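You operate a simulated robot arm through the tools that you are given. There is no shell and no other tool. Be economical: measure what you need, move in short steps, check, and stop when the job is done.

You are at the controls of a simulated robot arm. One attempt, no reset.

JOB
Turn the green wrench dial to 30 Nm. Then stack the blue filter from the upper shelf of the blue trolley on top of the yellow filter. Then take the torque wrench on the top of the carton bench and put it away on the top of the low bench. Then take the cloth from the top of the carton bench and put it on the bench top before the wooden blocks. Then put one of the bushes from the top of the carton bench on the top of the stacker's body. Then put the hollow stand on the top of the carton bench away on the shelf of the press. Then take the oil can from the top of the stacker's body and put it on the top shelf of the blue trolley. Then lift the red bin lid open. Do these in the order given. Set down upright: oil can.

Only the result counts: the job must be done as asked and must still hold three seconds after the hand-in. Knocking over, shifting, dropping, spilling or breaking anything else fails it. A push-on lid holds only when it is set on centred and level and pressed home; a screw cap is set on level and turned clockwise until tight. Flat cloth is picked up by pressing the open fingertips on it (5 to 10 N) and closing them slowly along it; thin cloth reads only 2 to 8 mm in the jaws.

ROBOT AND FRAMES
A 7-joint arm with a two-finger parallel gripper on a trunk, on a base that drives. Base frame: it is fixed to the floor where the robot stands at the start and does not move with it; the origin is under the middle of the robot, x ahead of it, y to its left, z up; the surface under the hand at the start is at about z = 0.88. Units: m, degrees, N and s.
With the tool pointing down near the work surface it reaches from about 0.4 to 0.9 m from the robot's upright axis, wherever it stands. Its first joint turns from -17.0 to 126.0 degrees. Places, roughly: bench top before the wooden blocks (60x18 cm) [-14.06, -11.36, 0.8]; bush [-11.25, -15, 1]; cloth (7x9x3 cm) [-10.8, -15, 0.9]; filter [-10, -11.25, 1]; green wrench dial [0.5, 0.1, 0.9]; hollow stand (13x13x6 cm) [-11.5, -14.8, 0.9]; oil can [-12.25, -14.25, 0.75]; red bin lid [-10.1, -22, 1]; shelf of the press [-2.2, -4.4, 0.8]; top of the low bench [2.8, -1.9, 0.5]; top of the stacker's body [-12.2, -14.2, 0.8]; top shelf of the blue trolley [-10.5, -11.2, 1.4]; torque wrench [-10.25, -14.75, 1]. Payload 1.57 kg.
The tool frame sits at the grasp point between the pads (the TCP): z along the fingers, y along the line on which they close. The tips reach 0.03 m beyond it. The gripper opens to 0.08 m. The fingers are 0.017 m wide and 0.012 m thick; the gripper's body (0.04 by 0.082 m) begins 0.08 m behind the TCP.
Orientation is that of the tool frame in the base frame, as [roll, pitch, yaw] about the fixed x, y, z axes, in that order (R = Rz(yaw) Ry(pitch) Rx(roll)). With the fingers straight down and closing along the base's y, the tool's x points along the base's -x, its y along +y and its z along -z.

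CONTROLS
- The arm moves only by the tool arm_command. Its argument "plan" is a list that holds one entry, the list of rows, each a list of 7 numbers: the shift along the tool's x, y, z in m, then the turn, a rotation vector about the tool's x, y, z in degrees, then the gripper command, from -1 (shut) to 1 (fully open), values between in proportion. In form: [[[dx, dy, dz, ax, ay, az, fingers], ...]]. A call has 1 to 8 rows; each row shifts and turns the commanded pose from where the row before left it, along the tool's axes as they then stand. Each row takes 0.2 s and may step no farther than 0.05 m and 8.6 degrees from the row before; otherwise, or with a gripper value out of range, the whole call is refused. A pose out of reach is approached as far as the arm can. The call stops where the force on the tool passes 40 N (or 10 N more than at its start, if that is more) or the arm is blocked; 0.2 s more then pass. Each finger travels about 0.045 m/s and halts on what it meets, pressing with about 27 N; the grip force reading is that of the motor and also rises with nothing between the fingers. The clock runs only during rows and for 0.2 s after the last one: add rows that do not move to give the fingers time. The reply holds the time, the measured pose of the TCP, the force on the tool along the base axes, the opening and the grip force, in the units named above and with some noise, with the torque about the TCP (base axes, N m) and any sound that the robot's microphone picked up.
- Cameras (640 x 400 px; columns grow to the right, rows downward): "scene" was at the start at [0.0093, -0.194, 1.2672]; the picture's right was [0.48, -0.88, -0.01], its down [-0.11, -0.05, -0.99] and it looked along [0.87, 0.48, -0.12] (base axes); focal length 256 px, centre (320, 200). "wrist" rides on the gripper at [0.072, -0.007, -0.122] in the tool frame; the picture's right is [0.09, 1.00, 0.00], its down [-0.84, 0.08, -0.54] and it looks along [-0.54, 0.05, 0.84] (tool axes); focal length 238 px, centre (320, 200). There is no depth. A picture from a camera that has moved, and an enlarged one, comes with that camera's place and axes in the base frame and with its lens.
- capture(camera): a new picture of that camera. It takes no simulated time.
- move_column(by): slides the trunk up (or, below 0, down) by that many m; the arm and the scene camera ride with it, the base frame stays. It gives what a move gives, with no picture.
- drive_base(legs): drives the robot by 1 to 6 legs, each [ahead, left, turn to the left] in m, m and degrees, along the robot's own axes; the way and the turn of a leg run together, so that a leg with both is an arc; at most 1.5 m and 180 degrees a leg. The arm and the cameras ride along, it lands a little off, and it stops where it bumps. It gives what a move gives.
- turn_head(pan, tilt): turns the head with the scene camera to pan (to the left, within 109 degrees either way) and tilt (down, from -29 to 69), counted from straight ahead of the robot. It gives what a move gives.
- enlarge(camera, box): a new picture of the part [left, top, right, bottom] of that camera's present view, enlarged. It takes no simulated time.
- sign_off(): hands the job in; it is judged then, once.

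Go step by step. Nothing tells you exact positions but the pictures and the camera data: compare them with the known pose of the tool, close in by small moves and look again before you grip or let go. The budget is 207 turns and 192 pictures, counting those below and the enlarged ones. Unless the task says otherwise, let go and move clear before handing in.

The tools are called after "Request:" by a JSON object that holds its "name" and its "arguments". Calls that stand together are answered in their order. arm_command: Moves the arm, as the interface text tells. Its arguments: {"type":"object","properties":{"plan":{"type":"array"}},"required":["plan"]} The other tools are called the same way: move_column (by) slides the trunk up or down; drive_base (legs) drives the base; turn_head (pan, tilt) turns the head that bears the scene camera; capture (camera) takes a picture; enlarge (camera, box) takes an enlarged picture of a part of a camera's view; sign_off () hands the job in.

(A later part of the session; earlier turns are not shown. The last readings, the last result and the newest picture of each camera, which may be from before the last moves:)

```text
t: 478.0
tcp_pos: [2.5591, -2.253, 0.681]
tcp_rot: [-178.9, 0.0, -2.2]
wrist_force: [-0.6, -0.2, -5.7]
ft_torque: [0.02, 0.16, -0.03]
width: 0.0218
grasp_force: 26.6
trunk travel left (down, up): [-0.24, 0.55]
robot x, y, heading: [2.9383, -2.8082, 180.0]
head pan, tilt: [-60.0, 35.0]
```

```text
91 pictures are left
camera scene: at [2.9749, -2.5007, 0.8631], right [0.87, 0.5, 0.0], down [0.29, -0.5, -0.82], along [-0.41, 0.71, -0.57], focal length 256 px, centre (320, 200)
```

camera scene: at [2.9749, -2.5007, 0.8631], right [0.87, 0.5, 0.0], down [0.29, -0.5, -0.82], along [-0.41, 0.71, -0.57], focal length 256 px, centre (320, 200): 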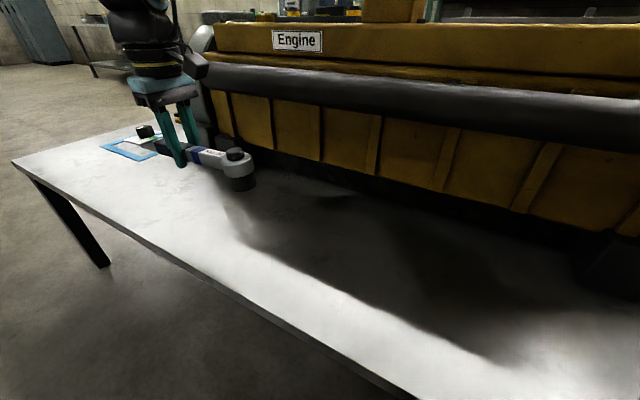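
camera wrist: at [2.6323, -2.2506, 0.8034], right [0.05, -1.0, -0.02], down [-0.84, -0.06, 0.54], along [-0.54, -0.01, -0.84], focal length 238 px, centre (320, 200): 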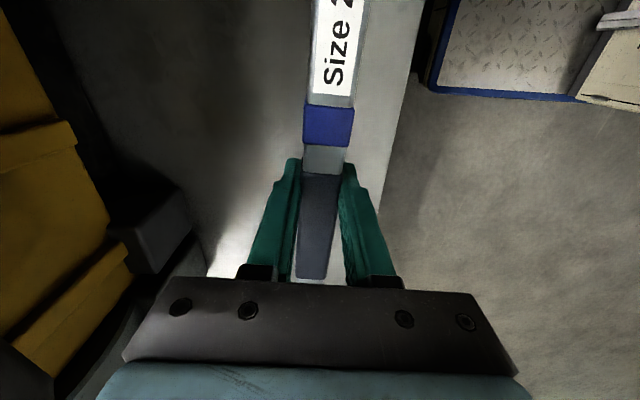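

Clear. Lower to just above the bench.

Request:
{"name": "arm_command", "arguments": {"plan": [[[0, 0, 0.035, 0, 0, 0, -1], [0, 0, 0.035, 0, 0, 0, -1], [0, 0, 0.03, 0, 0, 0, -1], [0, 0, 0.025, 0, 0, 0, -1], [0, 0, 0.01, 0, 0, 0, -1], [0, 0, 0.005, 0, 0, 0, -1], [0, 0, 0, 0, 0, 0, -1]]]}}

Request:
{"name": "capture", "arguments": {"camera": "scene"}}

```text
t: 479.6
tcp_pos: [2.5601, -2.2527, 0.5402]
tcp_rot: [-179.0, -0.1, -2.3]
wrist_force: [-0.1, 0.4, -6.1]
ft_torque: [0.0, 0.18, -0.02]
width: 0.0219
grasp_force: 27.2
trunk travel left (down, up): [-0.24, 0.55]
robot x, y, heading: [2.9391, -2.8111, 179.8]
head pan, tilt: [-60.0, 35.0]
```

```text
90 pictures are left
camera scene: at [2.9749, -2.5006, 0.863], right [0.87, 0.5, 0.0], down [0.29, -0.5, -0.82], along [-0.41, 0.71, -0.57], focal length 256 px, centre (320, 200)
```

scene: 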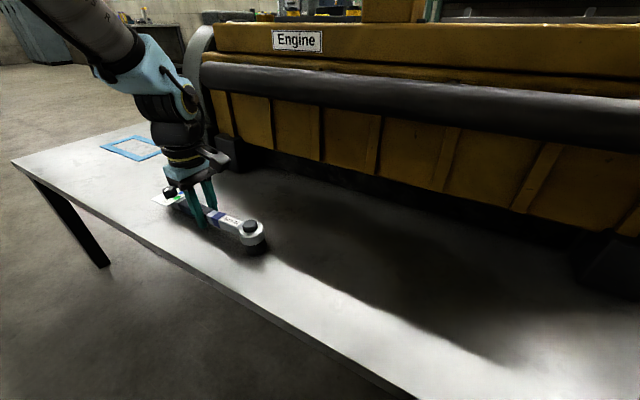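

Still hanging freely, about a centimetre to go. Lower in 3 mm steps until contact.

Request:
{"name": "arm_command", "arguments": {"plan": [[[0, 0, 0.003, 0, 0, 0, -1], [0, 0, 0.003, 0, 0, 0, -1], [0, 0, 0, 0, 0, 0, -1]]]}}

```text
t: 480.4
tcp_pos: [2.5599, -2.2523, 0.5329]
tcp_rot: [-178.9, 0.1, -2.2]
wrist_force: [-5.5, 0.2, 11.5]
ft_torque: [-0.15, -0.77, -0.02]
width: 0.0223
grasp_force: 27.8
trunk travel left (down, up): [-0.24, 0.55]
robot x, y, heading: [2.9395, -2.8074, 179.9]
head pan, tilt: [-60.0, 35.0]
```

Contact made. Release and lift off.

Request:
{"name": "arm_command", "arguments": {"plan": [[[0, 0, -0.002, 0, 0, 0, -0.3], [0, 0, 0, 0, 0, 0, 0], [0, 0, 0, 0, 0, 0, 0.4], [0, 0, 0, 0, 0, 0, 0.6], [0, 0, -0.02, 0, 0, 0, 0.6], [0, 0, -0.04, 0, 0, 0, 0.8], [0, 0, -0.05, 0, 0, 0, 1], [0, 0, -0.04, 0, 0, 0, 1]]]}}

Request:
{"name": "capture", "arguments": {"camera": "scene"}}

```text
t: 482.2
tcp_pos: [2.5608, -2.2552, 0.6866]
tcp_rot: [-179.1, 0.0, -2.3]
wrist_force: [0.6, 0.1, -0.5]
ft_torque: [0.01, 0.05, -0.01]
width: 0.0802
grasp_force: 0.0
trunk travel left (down, up): [-0.24, 0.55]
robot x, y, heading: [2.9364, -2.8128, 179.7]
head pan, tilt: [-60.0, 35.0]
```

```text
89 pictures are left
camera scene: at [2.975, -2.5007, 0.863], right [0.87, 0.5, 0.0], down [0.29, -0.5, -0.82], along [-0.41, 0.71, -0.57], focal length 256 px, centre (320, 200)
```

scene: 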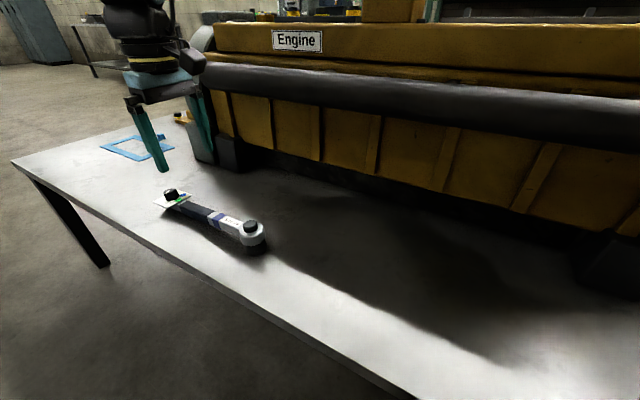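

The wrench is put away. I fold the arm back, raise the trunk and drive back to the carton bench.

Request:
{"name": "arm_command", "arguments": {"plan": [[[-0.005, 0.045, -0.02, 0, 0, 0, 1], [-0.008, 0.045, -0.02, 0, 0, 0, 1], [-0.008, 0.045, -0.02, 0, 0, 0, 1], [-0.008, 0.045, -0.02, 0, 0, 0, 1], [-0.008, 0.045, -0.01, 0, 0, 0, 1], [-0.008, 0.045, 0, 0, 0, 0, 1], [-0.008, 0.045, 0, 0, 0, 0, 1], [-0.008, 0.045, 0, 0, 0, 0, 1]]]}}

Request:
{"name": "move_column", "arguments": {"by": 0.36}}

Request:
{"name": "drive_base", "arguments": {"legs": [[0, 0.5, 0], [1.5, 0, 0], [1.5, 0, 0], [1.04, 0, 0], [0, 0, 90], [1.3, 0, 0]]}}

```text
t: 484.0
tcp_pos: [2.4856, -2.6124, 0.7697]
tcp_rot: [-179.0, 0.0, -2.3]
wrist_force: [-0.1, -0.1, 0.2]
ft_torque: [0.01, 0.0, 0.03]
width: 0.08
grasp_force: 0.0
trunk travel left (down, up): [-0.24, 0.55]
robot x, y, heading: [2.9366, -2.8053, 179.9]
head pan, tilt: [-60.0, 35.0]
```

```text
t: 487.5
tcp_pos: [2.4857, -2.6116, 1.1277]
tcp_rot: [-178.9, 0.0, -2.3]
wrist_force: [-0.2, -0.9, -0.7]
ft_torque: [0.0, 0.01, 0.0]
width: 0.0802
grasp_force: 0.1
trunk travel left (down, up): [-0.6, 0.19]
robot x, y, heading: [2.9357, -2.8082, 179.9]
head pan, tilt: [-60.0, 35.0]
```

```text
t: 519.5
tcp_pos: [-1.2536, -5.1611, 1.129]
tcp_rot: [-179.0, 0.0, 90.7]
wrist_force: [-1.0, 1.0, 0.0]
ft_torque: [0.03, -0.01, 0.02]
width: 0.0801
grasp_force: 0.0
trunk travel left (down, up): [-0.6, 0.19]
robot x, y, heading: [-1.0837, -4.701, -87.5]
head pan, tilt: [-60.0, 35.0]
```

I'm passing the press, so I take a look at its shelf for later.

Request:
{"name": "turn_head", "arguments": {"pan": -85, "tilt": 20}}

Request:
{"name": "capture", "arguments": {"camera": "scene"}}

Request:
{"name": "drive_base", "arguments": {"legs": [[1.1, 0, -2.5], [1.16, -0.55, 0], [0, 0, -49], [1.25, 0, 0], [1.25, 0, 0], [0, 0, -41]]}}

```text
t: 520.4
tcp_pos: [-1.2535, -5.162, 1.1288]
tcp_rot: [-179.0, 0.0, 90.6]
wrist_force: [0.2, 0.4, -0.6]
ft_torque: [0.01, 0.04, 0.0]
width: 0.08
grasp_force: 0.1
trunk travel left (down, up): [-0.6, 0.19]
robot x, y, heading: [-1.0823, -4.7002, -87.5]
head pan, tilt: [-85.0, 20.0]
```

```text
88 pictures are left
camera scene: at [-1.4061, -4.6437, 1.2469], right [-0.13, 0.99, 0.0], down [0.34, 0.05, -0.94], along [-0.93, -0.13, -0.34], focal length 256 px, centre (320, 200)
```

scene: 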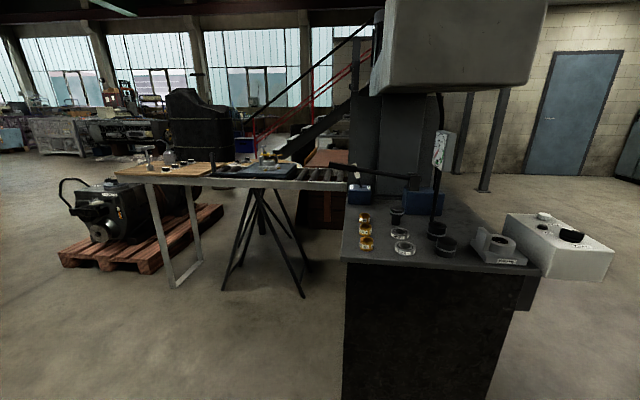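

```text
t: 548.2
tcp_pos: [-3.9949, -8.3242, 1.1282]
tcp_rot: [-179.0, 0.0, -5.7]
wrist_force: [0.3, 0.4, -0.5]
ft_torque: [0.02, 0.02, 0.03]
width: 0.0799
grasp_force: 0.0
trunk travel left (down, up): [-0.6, 0.19]
robot x, y, heading: [-3.5536, -8.5462, 176.4]
head pan, tilt: [-85.0, 20.0]
```

Request:
{"name": "drive_base", "arguments": {"legs": [[1.4, 0, 3.6], [0.6, 0, 0], [0, 0, 90], [1.5, 0, 0], [1.5, 0, 0]]}}

Request:
{"name": "drive_base", "arguments": {"legs": [[0.98, -0.37, 0], [0.98, -0.37, 0], [0, 0, 90]]}}

```text
t: 576.0
tcp_pos: [-5.6899, -12.0015, 1.1284]
tcp_rot: [-179.0, 0.0, 88.1]
wrist_force: [0.8, -0.3, -0.3]
ft_torque: [-0.02, -0.01, -0.02]
width: 0.08
grasp_force: 0.0
trunk travel left (down, up): [-0.6, 0.19]
robot x, y, heading: [-5.4942, -11.551, -89.8]
head pan, tilt: [-85.0, 20.0]
```

```text
t: 590.4
tcp_pos: [-5.7791, -13.7194, 1.1292]
tcp_rot: [-179.0, 0.0, 179.4]
wrist_force: [1.2, -0.3, 0.6]
ft_torque: [0.0, 0.02, -0.03]
width: 0.08
grasp_force: 0.1
trunk travel left (down, up): [-0.6, 0.19]
robot x, y, heading: [-6.2359, -13.5383, 1.6]
head pan, tilt: [-85.0, 20.0]
```

Request:
{"name": "drive_base", "arguments": {"legs": [[0, -0.11, -1.6], [-1.2, 0, 0], [-1.15, 0, 0], [0, -0.42, 0], [-1.3, 0, 0], [-1.2, 0, 0]]}}

Request:
{"name": "turn_head", "arguments": {"pan": -60, "tilt": 35}}

Request:
{"name": "capture", "arguments": {"camera": "scene"}}

```text
t: 616.7
tcp_pos: [-10.6161, -14.3282, 1.1286]
tcp_rot: [-179.0, 0.0, -179.3]
wrist_force: [-0.8, 0.1, -0.2]
ft_torque: [-0.01, -0.01, -0.02]
width: 0.0799
grasp_force: 0.1
trunk travel left (down, up): [-0.6, 0.19]
robot x, y, heading: [-11.0773, -14.1583, 3.0]
head pan, tilt: [-85.0, 20.0]
```

```text
t: 617.6
tcp_pos: [-10.6161, -14.3269, 1.1283]
tcp_rot: [-179.0, 0.0, -179.3]
wrist_force: [0.0, -0.3, -0.4]
ft_torque: [-0.03, 0.01, 0.01]
width: 0.08
grasp_force: 0.0
trunk travel left (down, up): [-0.6, 0.19]
robot x, y, heading: [-11.0769, -14.1543, 3.0]
head pan, tilt: [-60.0, 35.0]
```

```text
87 pictures are left
camera scene: at [-11.0982, -14.4648, 1.2231], right [-0.84, -0.54, 0.0], down [-0.31, 0.48, -0.82], along [0.44, -0.69, -0.57], focal length 256 px, centre (320, 200)
```

scene: 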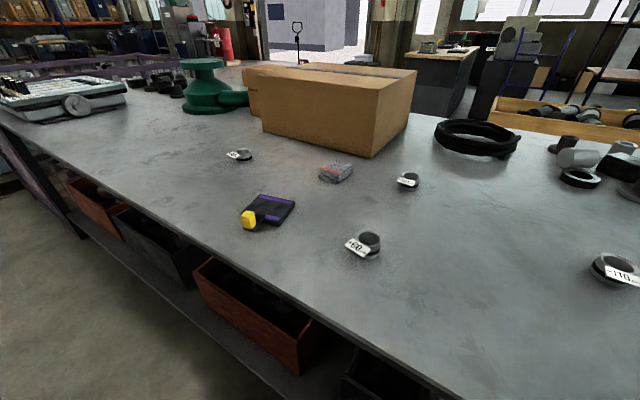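

The cloth (grey with a red stripe) is at columns 318–352. Enlarge.

Request:
{"name": "enlarge", "arguments": {"camera": "scene", "box": [290, 140, 386, 200]}}

Request:
{"name": "drive_base", "arguments": {"legs": [[-0.05, -0.12, -3]]}}

```text
6.67 times, centred on (338, 170) of scene
camera zoom: at [-11.0982, -14.4648, 1.2231], right [-0.84, -0.54, 0.0], down [-0.31, 0.48, -0.82], along [0.44, -0.69, -0.57], focal length 1707 px, centre (200, 400)
```

zoom: 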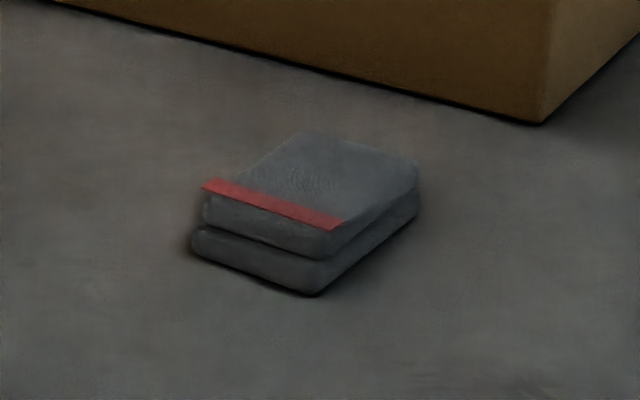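

```text
t: 618.9
tcp_pos: [-10.6719, -14.4741, 1.1295]
tcp_rot: [-179.0, 0.0, 177.8]
wrist_force: [0.1, 1.2, 0.1]
ft_torque: [0.0, -0.01, -0.01]
width: 0.0803
grasp_force: 0.1
trunk travel left (down, up): [-0.6, 0.19]
robot x, y, heading: [-11.1246, -14.2767, -0.1]
head pan, tilt: [-60.0, 35.0]
```

Folded cloth about 7 cm along x and 9 cm along y, centred near [-10.81, -15.0]. I'll grasp across its 7 cm with the hand turned 90° clockwise.

Request:
{"name": "arm_command", "arguments": {"plan": [[[0.0172, -0.045, 0, 0, 0, 0, 1], [0.0172, -0.045, 0, 0, 0, 0, 1], [0.0172, -0.045, 0, 0, 0, 0, 1], [0.0172, -0.045, 0, 0, 0, 0, 1], [0.0172, -0.045, 0, 0, 0, 0, 1], [0.0172, -0.045, 0, 0, 0, 0, 1], [0.0172, -0.045, 0, 0, 0, 0, 1], [0.0172, -0.045, 0, 0, 0, 0, 1]]]}}

Request:
{"name": "arm_command", "arguments": {"plan": [[[0, 0, 0, 0, 0, 8.5, 1], [0, 0, 0, 0, 0, 8.5, 1], [0, 0, 0, 0, 0, 8.5, 1], [0, 0, 0, 0, 0, 8.5, 1], [0, 0, 0, 0, 0, 8.5, 1], [0, 0, 0, 0, 0, 8.5, 1], [0, 0, 0, 0, 0, 8.5, 1], [0, 0, 0, 0, 0, 8.5, 1]]]}}

Request:
{"name": "arm_command", "arguments": {"plan": [[[0, 0, 0, 0, 0, 8.5, 1], [0, 0, 0, 0, 0, 8.5, 1], [0, 0, 0, 0, 0, 4, 1], [-0.045, 0, 0, 0, 0, 0, 1], [-0.045, 0, 0.01, 0, 0, 0, 1], [0, 0, 0, 0, 0, 0, 1]]]}}

Request:
{"name": "capture", "arguments": {"camera": "wrist"}}

```text
t: 620.7
tcp_pos: [-10.8233, -14.8298, 1.1345]
tcp_rot: [-179.0, 0.0, 177.9]
wrist_force: [0.1, 0.3, 0.0]
ft_torque: [-0.01, -0.01, -0.01]
width: 0.0799
grasp_force: 0.0
trunk travel left (down, up): [-0.6, 0.19]
robot x, y, heading: [-11.1257, -14.2825, -0.2]
head pan, tilt: [-60.0, 35.0]
```

```text
t: 622.5
tcp_pos: [-10.823, -14.829, 1.1339]
tcp_rot: [-179.7, 0.8, 109.8]
wrist_force: [0.2, -0.4, -0.1]
ft_torque: [-0.02, 0.03, 0.01]
width: 0.08
grasp_force: 0.1
trunk travel left (down, up): [-0.6, 0.19]
robot x, y, heading: [-11.1256, -14.2816, -0.2]
head pan, tilt: [-60.0, 35.0]
```

```text
t: 623.9
tcp_pos: [-10.8267, -14.9195, 1.1244]
tcp_rot: [179.9, 1.0, 88.8]
wrist_force: [0.0, -0.2, 0.2]
ft_torque: [-0.01, -0.02, 0.05]
width: 0.0801
grasp_force: 0.0
trunk travel left (down, up): [-0.6, 0.19]
robot x, y, heading: [-11.125, -14.2803, -0.2]
head pan, tilt: [-60.0, 35.0]
```

```text
85 pictures are left
camera wrist: at [-10.8313, -14.8441, 1.2461], right [1.0, 0.07, 0.0], down [0.06, -0.83, 0.56], along [0.04, -0.55, -0.83], focal length 238 px, centre (320, 200)
```

wrist: 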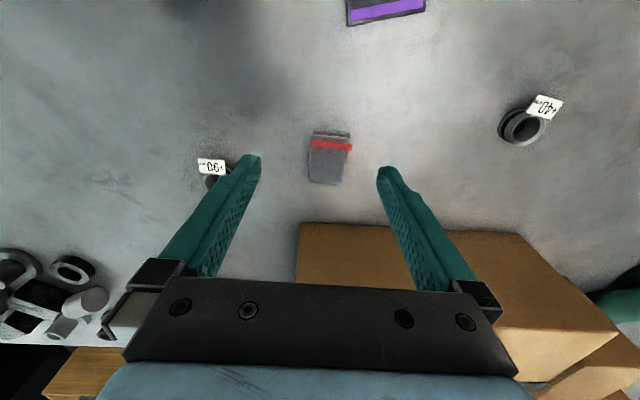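

Cloth centre at about [-10.806, -14.989]. Align and descend.

Request:
{"name": "arm_command", "arguments": {"plan": [[[-0.035, 0.011, 0.03, 0, 0, 0, 1], [-0.035, 0.01, 0.03, 0, 0, 0, 1], [0, 0, 0.04, 0, 0, 0, 1], [0, 0, 0.04, 0, 0, 0, 1], [0, 0, 0.04, 0, 0, 0, 1], [0, 0, 0, 0, 0, 0, 1]]]}}

Request:
{"name": "capture", "arguments": {"camera": "wrist"}}

```text
t: 625.3
tcp_pos: [-10.8062, -14.9922, 0.9477]
tcp_rot: [180.0, 1.0, 88.8]
wrist_force: [-0.2, -0.5, -0.1]
ft_torque: [0.01, 0.0, -0.01]
width: 0.08
grasp_force: 0.1
trunk travel left (down, up): [-0.6, 0.19]
robot x, y, heading: [-11.1274, -14.2814, -0.1]
head pan, tilt: [-60.0, 35.0]
```

```text
84 pictures are left
camera wrist: at [-10.812, -14.9168, 1.0692], right [1.0, 0.07, 0.0], down [0.06, -0.83, 0.56], along [0.04, -0.56, -0.83], focal length 238 px, centre (320, 200)
```

wrist: 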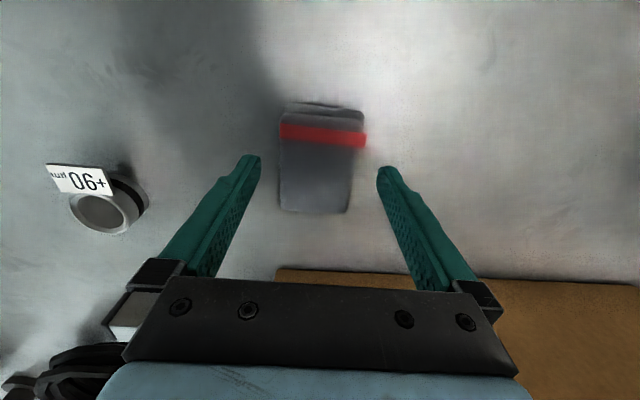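

Well centred. Descend to the bench and close.

Request:
{"name": "arm_command", "arguments": {"plan": [[[0, 0, 0.015, 0, 0, 0, 1], [0, 0, 0.014, 0, 0, 0, 1], [0, 0, 0.003, 0, 0, 0, 0.7], [0, 0, 0, 0, 0, 0, 0.2], [0, 0, 0, 0, 0, 0, -0.3], [0, 0, 0, 0, 0, 0, -1], [0, 0, 0, 0, 0, 0, -1], [0, 0, 0, 0, 0, 0, -1]]]}}

Request:
{"name": "capture", "arguments": {"camera": "wrist"}}

```text
t: 627.1
tcp_pos: [-10.806, -14.9927, 0.9159]
tcp_rot: [180.0, 1.0, 88.8]
wrist_force: [0.4, 0.0, 0.6]
ft_torque: [-0.02, 0.03, 0.01]
width: 0.0593
grasp_force: 27.0
trunk travel left (down, up): [-0.6, 0.19]
robot x, y, heading: [-11.1261, -14.2786, 0.1]
head pan, tilt: [-60.0, 35.0]
```

```text
83 pictures are left
camera wrist: at [-10.8117, -14.9177, 1.0374], right [1.0, 0.07, 0.0], down [0.06, -0.83, 0.56], along [0.04, -0.55, -0.83], focal length 238 px, centre (320, 200)
```

wrist: 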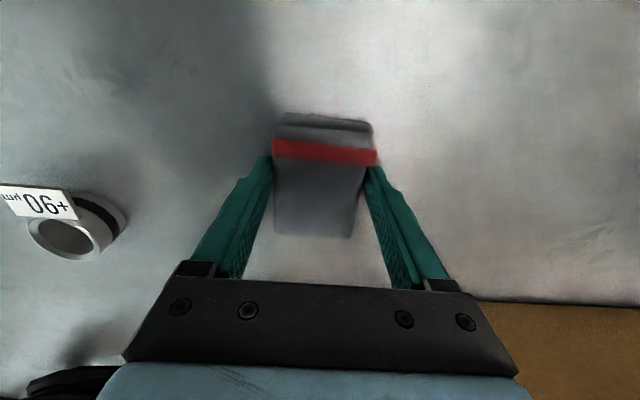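

Gripped at 59 mm. Lift slowly.

Request:
{"name": "arm_command", "arguments": {"plan": [[[0, 0, -0.01, 0, 0, 0, -1], [0, 0, -0.015, 0, 0, 0, -1], [0, 0, -0.025, 0, 0, 0, -1], [0, 0, -0.04, 0, 0, 0, -1], [0, 0, -0.045, 0, 0, 0, -1], [0, 0, -0.045, 0, 0, 0, -1], [0, 0, -0.03, 0, 0, 0, -1], [0, 0, 0, 0, 0, 0, -1]]]}}

Request:
{"name": "capture", "arguments": {"camera": "wrist"}}

```text
t: 628.9
tcp_pos: [-10.8056, -14.9895, 1.1249]
tcp_rot: [-179.9, 1.0, 88.8]
wrist_force: [-0.1, 0.9, -0.3]
ft_torque: [0.01, -0.01, 0.0]
width: 0.0596
grasp_force: 27.0
trunk travel left (down, up): [-0.6, 0.19]
robot x, y, heading: [-11.1262, -14.2758, -0.0]
head pan, tilt: [-60.0, 35.0]
```

```text
82 pictures are left
camera wrist: at [-10.8109, -14.9144, 1.2463], right [1.0, 0.07, 0.0], down [0.06, -0.83, 0.56], along [0.04, -0.55, -0.83], focal length 238 px, centre (320, 200)
```

wrist: 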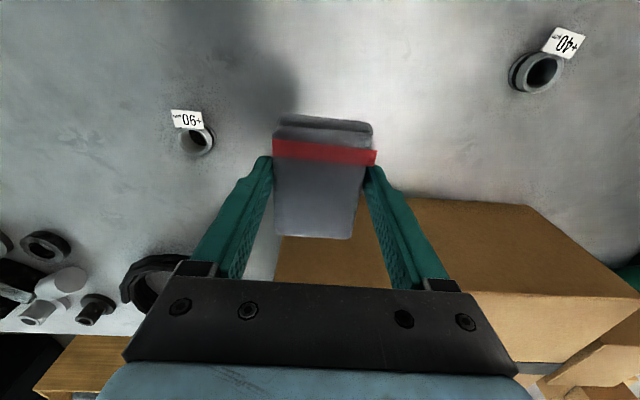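

Cloth held. I bring the hand in and look to the north-west for the bench with the wooden blocks.

Request:
{"name": "arm_command", "arguments": {"plan": [[[0.045, 0.01, -0.01, 0, 0, 0, -1], [0.045, 0.01, 0, 0, 0, 0, -1], [0.045, 0.01, 0, 0, 0, 0, -1], [0.045, 0.01, 0, 0, 0, 0, -1], [0.045, 0.01, 0, 0, 0, 0, -1], [0.045, 0.01, 0, 0, 0, 0, -1], [0.045, 0.01, 0, 0, 0, 0, -1], [0.045, 0.01, 0, 0, 0, 0, -1]]]}}

Request:
{"name": "drive_base", "arguments": {"legs": [[0, 0.2, 0], [0, 0, 120]]}}

Request:
{"name": "turn_head", "arguments": {"pan": -10, "tilt": 15}}

Request:
{"name": "capture", "arguments": {"camera": "scene"}}

```text
t: 630.7
tcp_pos: [-10.7174, -14.6297, 1.1298]
tcp_rot: [-180.0, 1.0, 88.7]
wrist_force: [-0.4, -0.5, -0.6]
ft_torque: [0.05, 0.01, 0.02]
width: 0.0594
grasp_force: 27.1
trunk travel left (down, up): [-0.6, 0.19]
robot x, y, heading: [-11.1238, -14.2823, -0.1]
head pan, tilt: [-60.0, 35.0]
```

```text
t: 637.2
tcp_pos: [-11.0262, -13.5517, 1.1301]
tcp_rot: [-180.0, 1.0, -151.2]
wrist_force: [-0.5, -0.2, -0.2]
ft_torque: [-0.02, 0.03, 0.02]
width: 0.0593
grasp_force: 27.1
trunk travel left (down, up): [-0.6, 0.19]
robot x, y, heading: [-11.125, -14.078, 119.9]
head pan, tilt: [-60.0, 35.0]
```

```text
t: 638.4
tcp_pos: [-11.0259, -13.5508, 1.1299]
tcp_rot: [180.0, 1.0, -151.3]
wrist_force: [0.0, -0.3, 0.2]
ft_torque: [0.0, 0.01, 0.03]
width: 0.0592
grasp_force: 26.5
trunk travel left (down, up): [-0.6, 0.19]
robot x, y, heading: [-11.1256, -14.0777, 119.9]
head pan, tilt: [-10.0, 15.0]
```

```text
81 pictures are left
camera scene: at [-10.9166, -13.9454, 1.255], right [0.94, 0.34, 0.0], down [0.09, -0.24, -0.97], along [-0.33, 0.91, -0.26], focal length 256 px, centre (320, 200)
```

scene: 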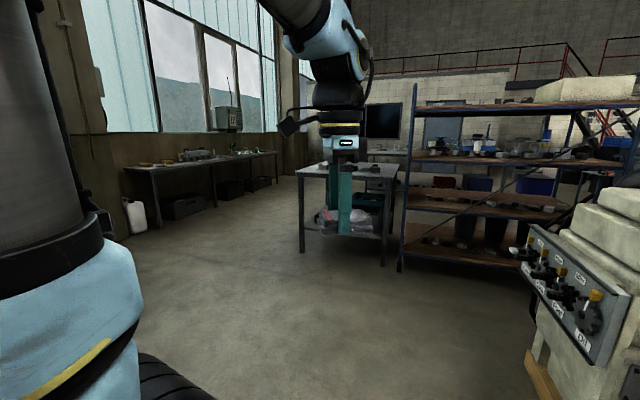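

The wall bench is seen at the left (front near x≈-13.9, from y≈-11.8 northwards). I drive over and turn to face south, so that it lies on my right.

Request:
{"name": "drive_base", "arguments": {"legs": [[0, 0, 10], [1.4, 0, 0], [1.3, 0, 0], [0, 0, 140]]}}

Request:
{"name": "turn_head", "arguments": {"pan": -109, "tilt": 20}}

Request:
{"name": "capture", "arguments": {"camera": "scene"}}

```text
t: 658.2
tcp_pos: [-13.2856, -12.4073, 1.1297]
tcp_rot: [-180.0, 1.0, -1.2]
wrist_force: [0.5, 0.3, -0.3]
ft_torque: [-0.01, -0.02, 0.04]
width: 0.0591
grasp_force: 26.9
trunk travel left (down, up): [-0.6, 0.19]
robot x, y, heading: [-12.9362, -12.0009, -90.2]
head pan, tilt: [-10.0, 15.0]
```

```text
t: 660.0
tcp_pos: [-13.2858, -12.4073, 1.1302]
tcp_rot: [180.0, 0.9, -1.2]
wrist_force: [0.9, -0.4, -1.5]
ft_torque: [0.0, -0.02, -0.03]
width: 0.0594
grasp_force: 26.5
trunk travel left (down, up): [-0.6, 0.19]
robot x, y, heading: [-12.9305, -12.0029, -90.0]
head pan, tilt: [-108.9, 20.0]
```

```text
80 pictures are left
camera scene: at [-13.2527, -11.889, 1.2469], right [0.32, 0.95, 0.0], down [0.32, -0.11, -0.94], along [-0.89, 0.31, -0.34], focal length 256 px, centre (320, 200)
```

scene: 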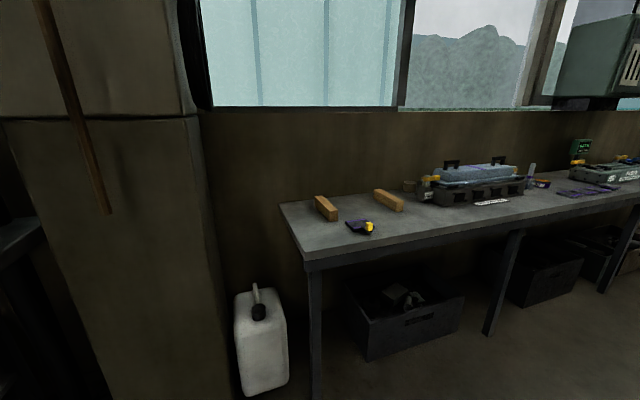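

Two wooden blocks stand on the bench end, with a tape measure in front of one. Enlarge.

Request:
{"name": "enlarge", "arguments": {"camera": "scene", "box": [270, 150, 510, 300]}}

```text
2.67 times, centred on (390, 225) of scene
camera zoom: at [-13.2527, -11.889, 1.2469], right [0.32, 0.95, 0.0], down [0.32, -0.11, -0.94], along [-0.89, 0.31, -0.34], focal length 683 px, centre (133, 133)
```

zoom: 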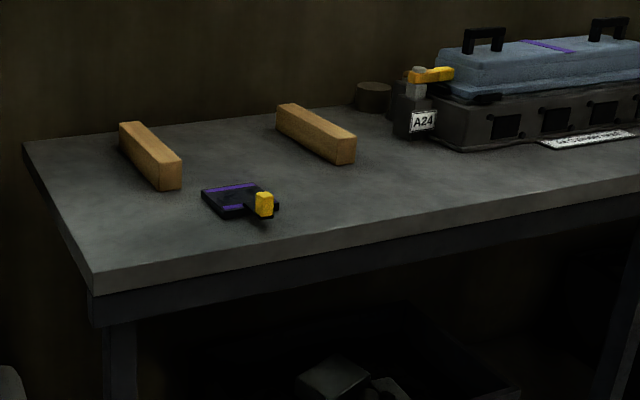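

Zone lies at x -14.15…-13.97; the tape measure is at y≈-11.42, so I'll put the cloth at about [-14.06, -11.22]. Position the base.

Request:
{"name": "drive_base", "arguments": {"legs": [[-1.13, -0.55, 0]]}}

Request:
{"name": "turn_head", "arguments": {"pan": -70, "tilt": 35}}

Request:
{"name": "capture", "arguments": {"camera": "scene"}}

```text
t: 666.3
tcp_pos: [-13.8373, -11.267, 1.132]
tcp_rot: [180.0, 1.0, -2.3]
wrist_force: [1.2, -0.2, -0.8]
ft_torque: [0.03, 0.0, 0.01]
width: 0.0593
grasp_force: 26.2
trunk travel left (down, up): [-0.6, 0.19]
robot x, y, heading: [-13.4763, -10.8688, -91.4]
head pan, tilt: [-108.9, 20.0]
```

```text
t: 667.4
tcp_pos: [-13.8352, -11.2679, 1.1298]
tcp_rot: [-180.0, 1.1, -2.3]
wrist_force: [0.4, 0.2, -1.0]
ft_torque: [0.03, 0.02, 0.0]
width: 0.0592
grasp_force: 27.0
trunk travel left (down, up): [-0.6, 0.19]
robot x, y, heading: [-13.4778, -10.8696, -91.7]
head pan, tilt: [-70.0, 35.0]
```

```text
78 pictures are left
camera scene: at [-13.7896, -10.8103, 1.2231], right [-0.32, 0.95, 0.0], down [0.54, 0.18, -0.82], along [-0.78, -0.26, -0.57], focal length 256 px, centre (320, 200)
```

scene: 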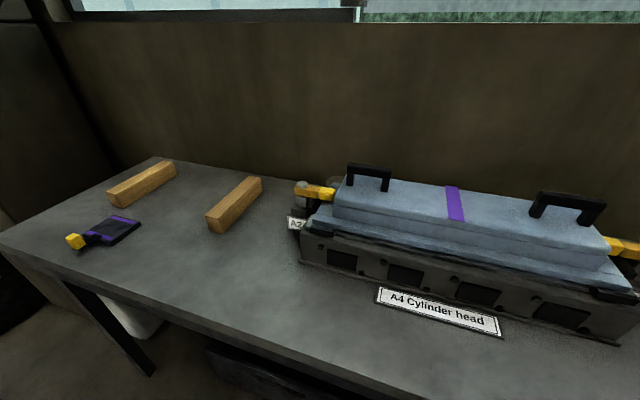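

Target spot is clear. Move over it and lower.

Request:
{"name": "arm_command", "arguments": {"plan": [[[-0.045, -0.004, 0, 0, 0, 0, -1], [-0.045, -0.004, 0.01, 0, 0, 0, -1], [-0.045, -0.004, 0.03, 0, 0, 0, -1], [-0.045, -0.004, 0.035, 0, 0, 0, -1], [-0.045, -0.002, 0.04, 0, 0, 0, -1], [0, 0, 0.045, 0, 0, 0, -1], [0, 0, 0.045, 0, 0, 0, -1], [0, 0, 0.04, 0, 0, 0, -1]]]}}

Request:
{"name": "capture", "arguments": {"camera": "scene"}}

```text
refused: row 3 steps farther than a row can; nothing moved
```

```text
77 pictures are left
camera scene: at [-13.7896, -10.8103, 1.2231], right [-0.32, 0.95, 0.0], down [0.54, 0.18, -0.82], along [-0.78, -0.26, -0.57], focal length 256 px, centre (320, 200)
```

scene: 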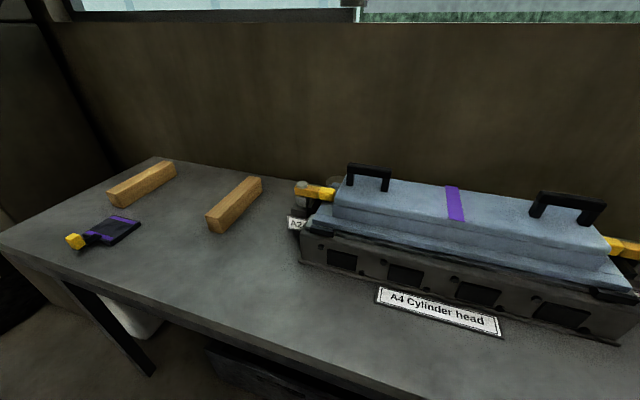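

A row was too long; smaller steps.

Request:
{"name": "arm_command", "arguments": {"plan": [[[-0.045, -0.004, 0, 0, 0, 0, -1], [-0.045, -0.004, 0.01, 0, 0, 0, -1], [-0.045, -0.004, 0.01, 0, 0, 0, -1], [-0.045, -0.004, 0.015, 0, 0, 0, -1], [-0.045, -0.002, 0.015, 0, 0, 0, -1], [0, 0, 0.045, 0, 0, 0, -1], [0, 0, 0.045, 0, 0, 0, -1], [0, 0, 0.045, 0, 0, 0, -1]]]}}

Request:
{"name": "capture", "arguments": {"camera": "scene"}}

```text
t: 669.1
tcp_pos: [-14.0641, -11.2391, 0.9484]
tcp_rot: [180.0, 1.0, -2.4]
wrist_force: [-0.2, -0.3, 0.5]
ft_torque: [-0.02, 0.05, -0.05]
width: 0.0595
grasp_force: 27.1
trunk travel left (down, up): [-0.6, 0.19]
robot x, y, heading: [-13.4809, -10.8682, -91.2]
head pan, tilt: [-70.0, 35.0]
```

```text
76 pictures are left
camera scene: at [-13.7894, -10.8102, 1.2232], right [-0.32, 0.95, 0.0], down [0.54, 0.18, -0.82], along [-0.78, -0.26, -0.57], focal length 256 px, centre (320, 200)
```

scene: 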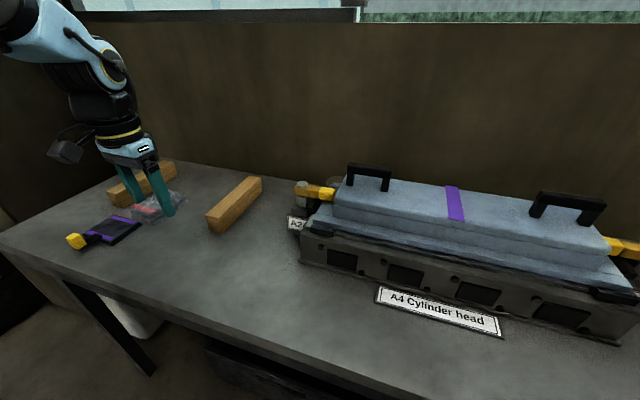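

Request:
{"name": "arm_command", "arguments": {"plan": [[[0, 0, 0.04, 0, 0, 0, -1], [0, 0, 0.04, 0, 0, 0, -1], [0, 0, 0.02, 0, 0, 0, -1], [0, 0, 0, 0, 0, 0, -1]]]}}

Request:
{"name": "capture", "arguments": {"camera": "wrist"}}

Request:
{"name": "enlarge", "arguments": {"camera": "scene", "box": [60, 140, 300, 290]}}

```text
t: 670.1
tcp_pos: [-14.0649, -11.2387, 0.8476]
tcp_rot: [179.9, 1.0, -2.4]
wrist_force: [0.2, 0.2, -1.6]
ft_torque: [-0.01, -0.04, -0.02]
width: 0.0593
grasp_force: 26.5
trunk travel left (down, up): [-0.6, 0.19]
robot x, y, heading: [-13.4807, -10.867, -91.3]
head pan, tilt: [-70.0, 35.0]
```

```text
75 pictures are left
camera wrist: at [-13.9907, -11.2338, 0.9702], right [0.05, -1.0, 0.0], down [-0.83, -0.04, 0.56], along [-0.56, -0.03, -0.83], focal length 238 px, centre (320, 200)
```

wrist: 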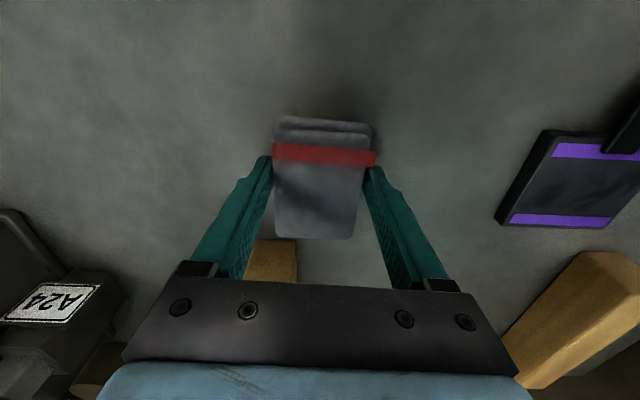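

```text
2.67 times, centred on (180, 215) of scene
camera zoom: at [-13.7896, -10.8103, 1.2231], right [-0.32, 0.95, 0.0], down [0.54, 0.18, -0.82], along [-0.78, -0.26, -0.57], focal length 683 px, centre (693, 160)
```

zoom: 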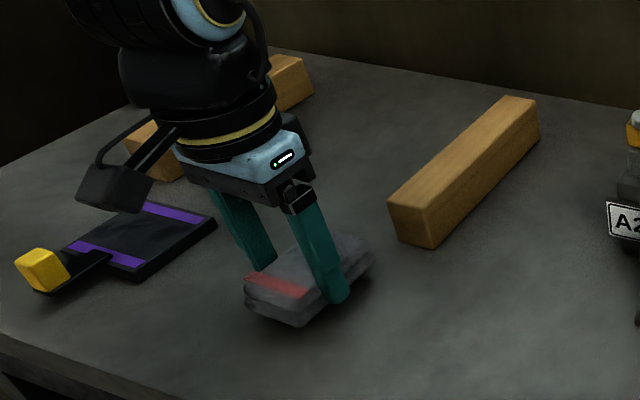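

Nearly down. Lower the last centimetre, release, lift.

Request:
{"name": "arm_command", "arguments": {"plan": [[[0, 0, 0.005, 0, 0, 0, -1], [0, 0, 0.004, 0, 0, 0, -1], [0, 0, 0, 0, 0, 0, -1]]]}}

Request:
{"name": "arm_command", "arguments": {"plan": [[[0, 0, 0, 0, 0, 0, 0.6], [0, 0, 0, 0, 0, 0, 0.8], [0, 0, 0, 0, 0, 0, 1], [0, 0, -0.01, 0, 0, 0, 1], [0, 0, -0.03, 0, 0, 0, 1], [0, 0, -0.045, 0, 0, 0, 1], [0, 0, -0.045, 0, 0, 0, 1], [0, 0, -0.045, 0, 0, 0, 1]]]}}

Request:
{"name": "capture", "arguments": {"camera": "wrist"}}

```text
t: 671.0
tcp_pos: [-14.0653, -11.2374, 0.8398]
tcp_rot: [180.0, 1.0, -2.4]
wrist_force: [-0.5, 0.7, -0.2]
ft_torque: [0.01, -0.02, 0.01]
width: 0.0593
grasp_force: 26.4
trunk travel left (down, up): [-0.6, 0.19]
robot x, y, heading: [-13.4763, -10.8648, -91.4]
head pan, tilt: [-70.0, 35.0]
```

```text
t: 672.8
tcp_pos: [-14.0619, -11.24, 1.0142]
tcp_rot: [-180.0, 1.0, -2.4]
wrist_force: [0.0, 0.4, -0.6]
ft_torque: [0.01, -0.02, -0.03]
width: 0.08
grasp_force: 0.0
trunk travel left (down, up): [-0.6, 0.19]
robot x, y, heading: [-13.4741, -10.8652, -91.2]
head pan, tilt: [-70.0, 35.0]
```

```text
73 pictures are left
camera wrist: at [-13.989, -11.2358, 1.1365], right [0.05, -1.0, 0.0], down [-0.83, -0.04, 0.56], along [-0.55, -0.03, -0.83], focal length 238 px, centre (320, 200)
```

wrist: 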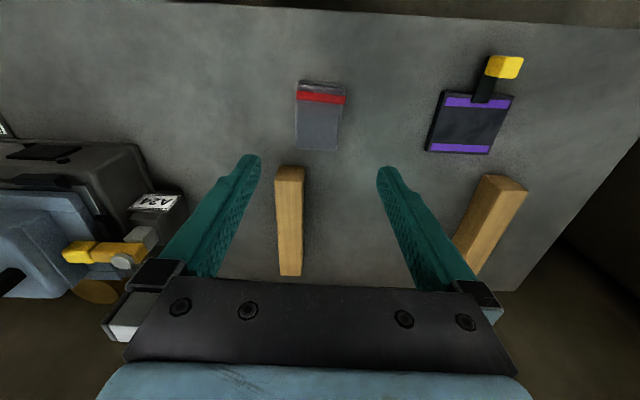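

The cloth is in place. Next a bush: I pick the one labelled 60 near the bench's front edge. Retract and drive back.

Request:
{"name": "arm_command", "arguments": {"plan": [[[0.03, 0, -0.03, 0, 0, 0, 1], [0.03, 0, -0.03, 0, 0, 0, 1], [0.03, 0, -0.03, 0, 0, 0, 1], [0.04, 0, -0.02, 0, 0, 0, 1], [0.045, 0, 0, 0, 0, 0, 1], [0.045, 0, 0, 0, 0, 0, 1]]]}}

Request:
{"name": "drive_base", "arguments": {"legs": [[0, 0.55, 0], [1.15, 0, 0], [0, 0, 41], [1.3, 0, 0], [1.3, 0, 0], [0, 0, 51]]}}

Request:
{"name": "turn_head", "arguments": {"pan": -70, "tilt": 40}}

Request:
{"name": "capture", "arguments": {"camera": "scene"}}

```text
t: 674.1
tcp_pos: [-13.8417, -11.2499, 1.1218]
tcp_rot: [-179.9, 1.0, -2.4]
wrist_force: [-0.5, 0.2, 0.6]
ft_torque: [-0.02, 0.02, -0.02]
width: 0.08
grasp_force: 0.2
trunk travel left (down, up): [-0.6, 0.19]
robot x, y, heading: [-13.4801, -10.8681, -91.4]
head pan, tilt: [-70.0, 35.0]
```

```text
t: 699.1
tcp_pos: [-10.8455, -14.3116, 1.122]
tcp_rot: [180.0, 1.0, 91.4]
wrist_force: [0.1, 0.1, 0.9]
ft_torque: [0.02, -0.04, 0.03]
width: 0.08
grasp_force: 0.1
trunk travel left (down, up): [-0.6, 0.19]
robot x, y, heading: [-11.2511, -13.9757, 2.3]
head pan, tilt: [-70.0, 35.0]
```

```text
t: 699.8
tcp_pos: [-10.8451, -14.3121, 1.122]
tcp_rot: [-180.0, 1.0, 91.5]
wrist_force: [-0.6, -0.3, 0.1]
ft_torque: [-0.02, 0.04, -0.01]
width: 0.0801
grasp_force: 0.1
trunk travel left (down, up): [-0.6, 0.19]
robot x, y, heading: [-11.2473, -13.9718, 2.7]
head pan, tilt: [-70.0, 40.0]
```

```text
72 pictures are left
camera scene: at [-11.2864, -14.2855, 1.2156], right [-0.92, -0.38, 0.0], down [-0.25, 0.59, -0.77], along [0.29, -0.71, -0.64], focal length 256 px, centre (320, 200)
```

scene: 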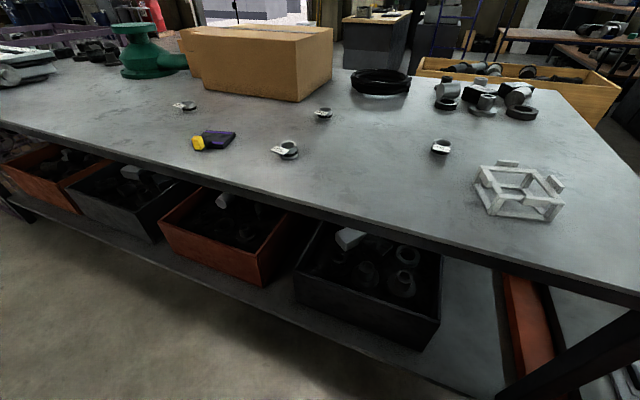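

Bush 60 is at about [-10.998, -14.788]. Move alongside and bring the hand over it.

Request:
{"name": "drive_base", "arguments": {"legs": [[-0.08, -0.3, -2.5]]}}

Request:
{"name": "arm_command", "arguments": {"plan": [[[-0.04, -0.01, 0, 0, 0, 0, 1], [-0.04, -0.01, 0.01, 0, 0, 0, 1], [-0.04, -0.01, 0.02, 0, 0, 0, 1], [-0.03, -0.01, 0.03, 0, 0, 0, 1], [0, 0, 0.03, 0, 0, 0, 1], [0, 0, 0, 0, 0, 0, 1]]]}}

Request:
{"name": "capture", "arguments": {"camera": "wrist"}}

```text
t: 701.9
tcp_pos: [-10.9323, -14.6281, 1.1222]
tcp_rot: [180.0, 1.0, 89.2]
wrist_force: [-0.2, -0.3, -0.2]
ft_torque: [0.0, -0.01, 0.01]
width: 0.08
grasp_force: 0.0
trunk travel left (down, up): [-0.6, 0.19]
robot x, y, heading: [-11.3221, -14.2768, -0.0]
head pan, tilt: [-70.0, 40.0]
```

```text
t: 703.3
tcp_pos: [-10.9745, -14.7803, 1.0331]
tcp_rot: [-180.0, 1.0, 89.1]
wrist_force: [-0.5, -0.1, 0.5]
ft_torque: [0.05, -0.01, 0.01]
width: 0.08
grasp_force: 0.0
trunk travel left (down, up): [-0.6, 0.19]
robot x, y, heading: [-11.3274, -14.2781, 0.2]
head pan, tilt: [-70.0, 40.0]
```

```text
71 pictures are left
camera wrist: at [-10.9812, -14.7052, 1.1553], right [1.0, 0.08, 0.0], down [0.06, -0.83, 0.56], along [0.04, -0.55, -0.83], focal length 238 px, centre (320, 200)
```

wrist: 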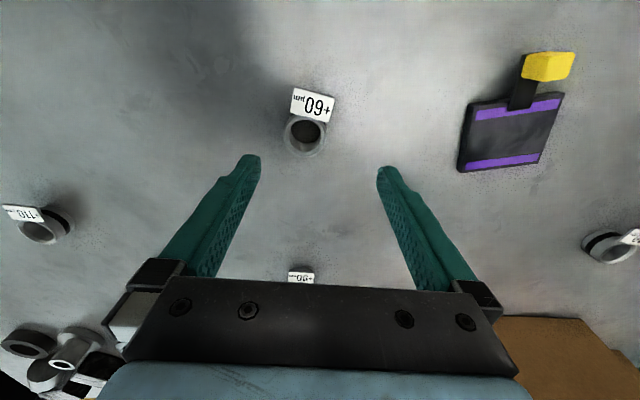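

The bush (about 42 mm) has its tag on the +y side; I grip along x. Descend.

Request:
{"name": "arm_command", "arguments": {"plan": [[[-0.009, -0.016, 0.03, 0, 0, 0, 1], [0, 0, 0.035, 0, 0, 0, 1], [0, 0, 0.02, 0, 0, 0, 1], [0, 0, 0, 0, 0, 0, 1]]]}}

Request:
{"name": "capture", "arguments": {"camera": "wrist"}}

```text
t: 704.3
tcp_pos: [-10.9901, -14.7898, 0.95]
tcp_rot: [180.0, 1.0, 89.1]
wrist_force: [-0.4, 0.2, -0.4]
ft_torque: [0.02, 0.02, -0.01]
width: 0.08
grasp_force: 0.1
trunk travel left (down, up): [-0.6, 0.19]
robot x, y, heading: [-11.321, -14.2737, 0.4]
head pan, tilt: [-70.0, 40.0]
```

```text
70 pictures are left
camera wrist: at [-10.9964, -14.7148, 1.0709], right [1.0, 0.08, 0.0], down [0.06, -0.83, 0.56], along [0.04, -0.56, -0.83], focal length 238 px, centre (320, 200)
```

wrist: 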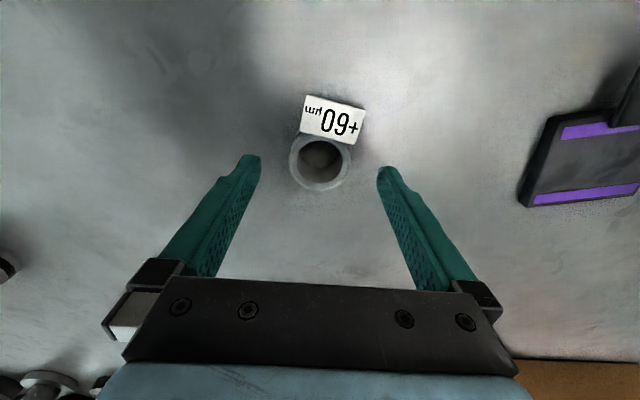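

Request:
{"name": "arm_command", "arguments": {"plan": [[[0, 0, 0.018, 0, 0, 0, 1], [0, 0, 0.017, 0, 0, 0, 0.8], [0, 0, 0, 0, 0, 0, 0.3], [0, 0, 0, 0, 0, 0, -0.2], [0, 0, 0, 0, 0, 0, -1], [0, 0, 0, 0, 0, 0, -1], [0, 0, 0, 0, 0, 0, -1]]]}}

Request:
{"name": "arm_command", "arguments": {"plan": [[[0, 0, -0.01, 0, 0, 0, -1], [0, 0, -0.02, 0, 0, 0, -1], [0, 0, -0.03, 0, 0, 0, -1], [0, 0, -0.04, 0, 0, 0, -1], [0, 0, -0.045, 0, 0, 0, -1], [0, 0, -0.045, 0, 0, 0, -1], [0, 0, -0.03, 0, 0, 0, -1]]]}}

Request:
{"name": "capture", "arguments": {"camera": "wrist"}}

```text
t: 705.9
tcp_pos: [-10.9902, -14.7893, 0.9151]
tcp_rot: [-180.0, 1.0, 89.1]
wrist_force: [0.0, -0.1, 0.2]
ft_torque: [-0.06, 0.04, -0.02]
width: 0.0442
grasp_force: 27.2
trunk travel left (down, up): [-0.6, 0.19]
robot x, y, heading: [-11.3207, -14.2745, 0.0]
head pan, tilt: [-70.0, 40.0]
```

```text
t: 707.5
tcp_pos: [-10.9921, -14.7853, 1.1353]
tcp_rot: [-179.9, 0.9, 89.1]
wrist_force: [-0.5, -0.4, -0.1]
ft_torque: [0.02, 0.02, 0.0]
width: 0.0443
grasp_force: 26.7
trunk travel left (down, up): [-0.6, 0.19]
robot x, y, heading: [-11.324, -14.2744, 0.1]
head pan, tilt: [-70.0, 40.0]
```

```text
69 pictures are left
camera wrist: at [-10.9981, -14.7102, 1.2572], right [1.0, 0.08, 0.0], down [0.07, -0.83, 0.56], along [0.04, -0.55, -0.83], focal length 238 px, centre (320, 200)
```

wrist: 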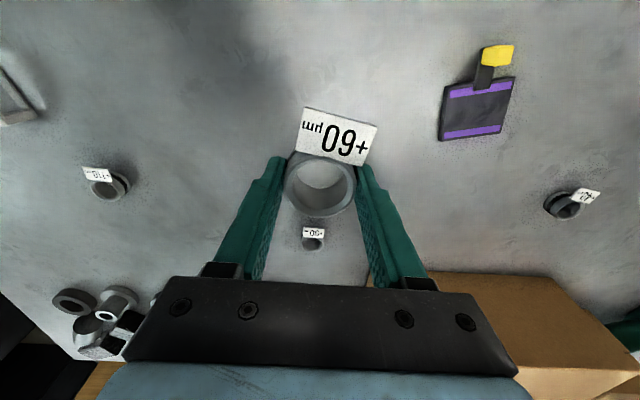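

Bush held. Now retract, back off north, turn to face south, and look at the stacker on my right.

Request:
{"name": "arm_command", "arguments": {"plan": [[[0.04, 0.012, 0, 0, 0, 0, -1], [0.04, 0.012, 0, 0, 0, 0, -1], [0.04, 0.012, 0, 0, 0, 0, -1], [0.04, 0.012, 0, 0, 0, 0, -1]]]}}

Request:
{"name": "drive_base", "arguments": {"legs": [[0, 0.5, 0], [0, 0, -90]]}}

Request:
{"name": "turn_head", "arguments": {"pan": -70, "tilt": 30}}

Request:
{"name": "capture", "arguments": {"camera": "scene"}}

```text
t: 708.5
tcp_pos: [-10.9398, -14.6266, 1.1319]
tcp_rot: [-179.9, 1.0, 89.1]
wrist_force: [-0.1, -1.3, -1.0]
ft_torque: [0.03, -0.01, 0.0]
width: 0.0443
grasp_force: 27.1
trunk travel left (down, up): [-0.6, 0.19]
robot x, y, heading: [-11.3232, -14.2762, 0.1]
head pan, tilt: [-70.0, 40.0]
```

```text
t: 715.3
tcp_pos: [-11.6795, -14.1572, 1.1319]
tcp_rot: [-179.9, 1.1, -1.5]
wrist_force: [-0.7, -0.1, -0.5]
ft_torque: [-0.01, -0.02, -0.01]
width: 0.0443
grasp_force: 26.6
trunk travel left (down, up): [-0.6, 0.19]
robot x, y, heading: [-11.326, -13.7778, -90.2]
head pan, tilt: [-70.0, 40.0]
```

```text
t: 716.0
tcp_pos: [-11.6789, -14.158, 1.1317]
tcp_rot: [-180.0, 0.9, -1.5]
wrist_force: [-0.3, 0.4, -0.4]
ft_torque: [0.0, -0.05, -0.01]
width: 0.0444
grasp_force: 27.2
trunk travel left (down, up): [-0.6, 0.19]
robot x, y, heading: [-11.3263, -13.7765, -90.5]
head pan, tilt: [-70.0, 30.0]
```

```text
68 pictures are left
camera scene: at [-11.6387, -13.7267, 1.2308], right [-0.34, 0.94, 0.0], down [0.47, 0.17, -0.87], along [-0.82, -0.29, -0.5], focal length 256 px, centre (320, 200)
```

scene: 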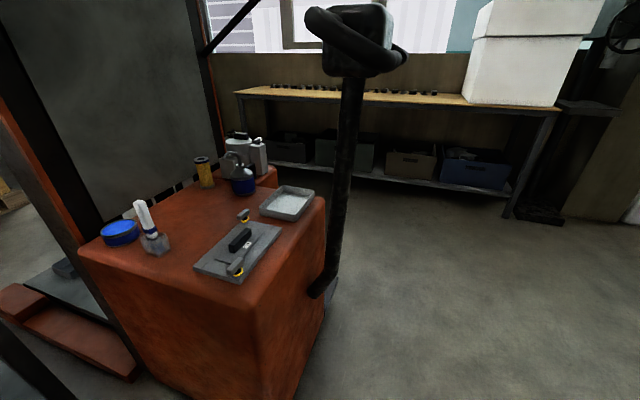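

The stacker's body top carries several things. Enlarge it.

Request:
{"name": "enlarge", "arguments": {"camera": "scene", "box": [70, 110, 350, 310]}}

```text
2.00 times, centred on (210, 210) of scene
camera zoom: at [-11.6387, -13.7267, 1.2308], right [-0.34, 0.94, 0.0], down [0.47, 0.17, -0.87], along [-0.82, -0.29, -0.5], focal length 512 px, centre (540, 180)
```

zoom: 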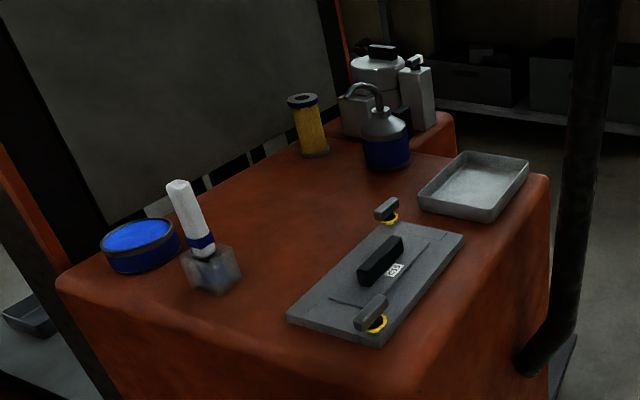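

A free spot exists near [-12.17, -14.34] between the plate, brush glass and oil can. I move the base alongside and reach over.

Request:
{"name": "drive_base", "arguments": {"legs": [[0.16, -0.22, 0.4]]}}

Request:
{"name": "arm_command", "arguments": {"plan": [[[-0.045, 0, 0, 0, 0, 0, -1], [-0.045, 0.0, 0, 0, 0, 0, -1], [-0.045, 0.0, 0, 0, 0, 0, -1], [-0.045, 0, 0.0, 0, 0, 0, -1], [-0.03, 0, 0.03, 0, 0, 0, -1], [0, 0, 0.03, 0, 0, 0, -1]]]}}

Request:
{"name": "capture", "arguments": {"camera": "wrist"}}

Request:
{"name": "capture", "arguments": {"camera": "scene"}}

```text
t: 717.9
tcp_pos: [-11.897, -14.3194, 1.1316]
tcp_rot: [180.0, 1.1, -1.2]
wrist_force: [-0.8, 0.9, -1.1]
ft_torque: [0.0, -0.01, 0.01]
width: 0.0439
grasp_force: 26.5
trunk travel left (down, up): [-0.6, 0.19]
robot x, y, heading: [-11.5453, -13.9414, -90.1]
head pan, tilt: [-70.0, 30.0]
```

```text
t: 719.3
tcp_pos: [-12.1085, -14.3144, 1.0764]
tcp_rot: [179.9, 1.0, -1.3]
wrist_force: [-0.8, -0.7, 0.0]
ft_torque: [-0.04, 0.04, 0.01]
width: 0.0438
grasp_force: 27.0
trunk travel left (down, up): [-0.6, 0.19]
robot x, y, heading: [-11.5483, -13.9393, -90.3]
head pan, tilt: [-70.0, 30.0]
```

```text
66 pictures are left
camera wrist: at [-12.0349, -14.3079, 1.1982], right [0.07, -1.0, 0.0], down [-0.83, -0.06, 0.56], along [-0.56, -0.04, -0.83], focal length 238 px, centre (320, 200)
```

wrist: 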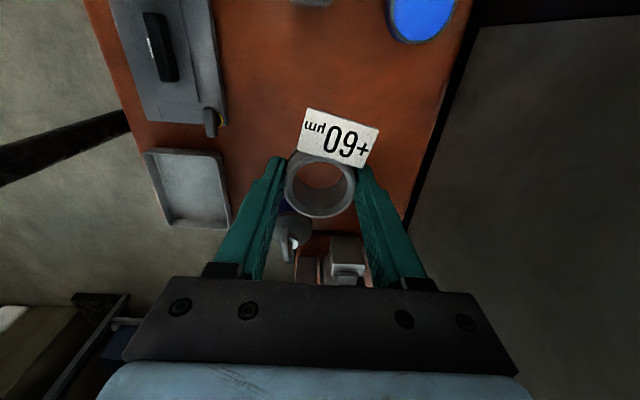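

```text
65 pictures are left
camera scene: at [-11.8581, -13.8883, 1.2309], right [-0.34, 0.94, 0.0], down [0.47, 0.17, -0.87], along [-0.81, -0.29, -0.5], focal length 256 px, centre (320, 200)
```

scene: 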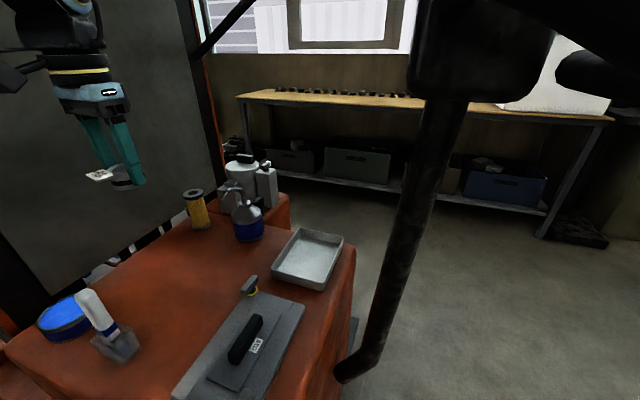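

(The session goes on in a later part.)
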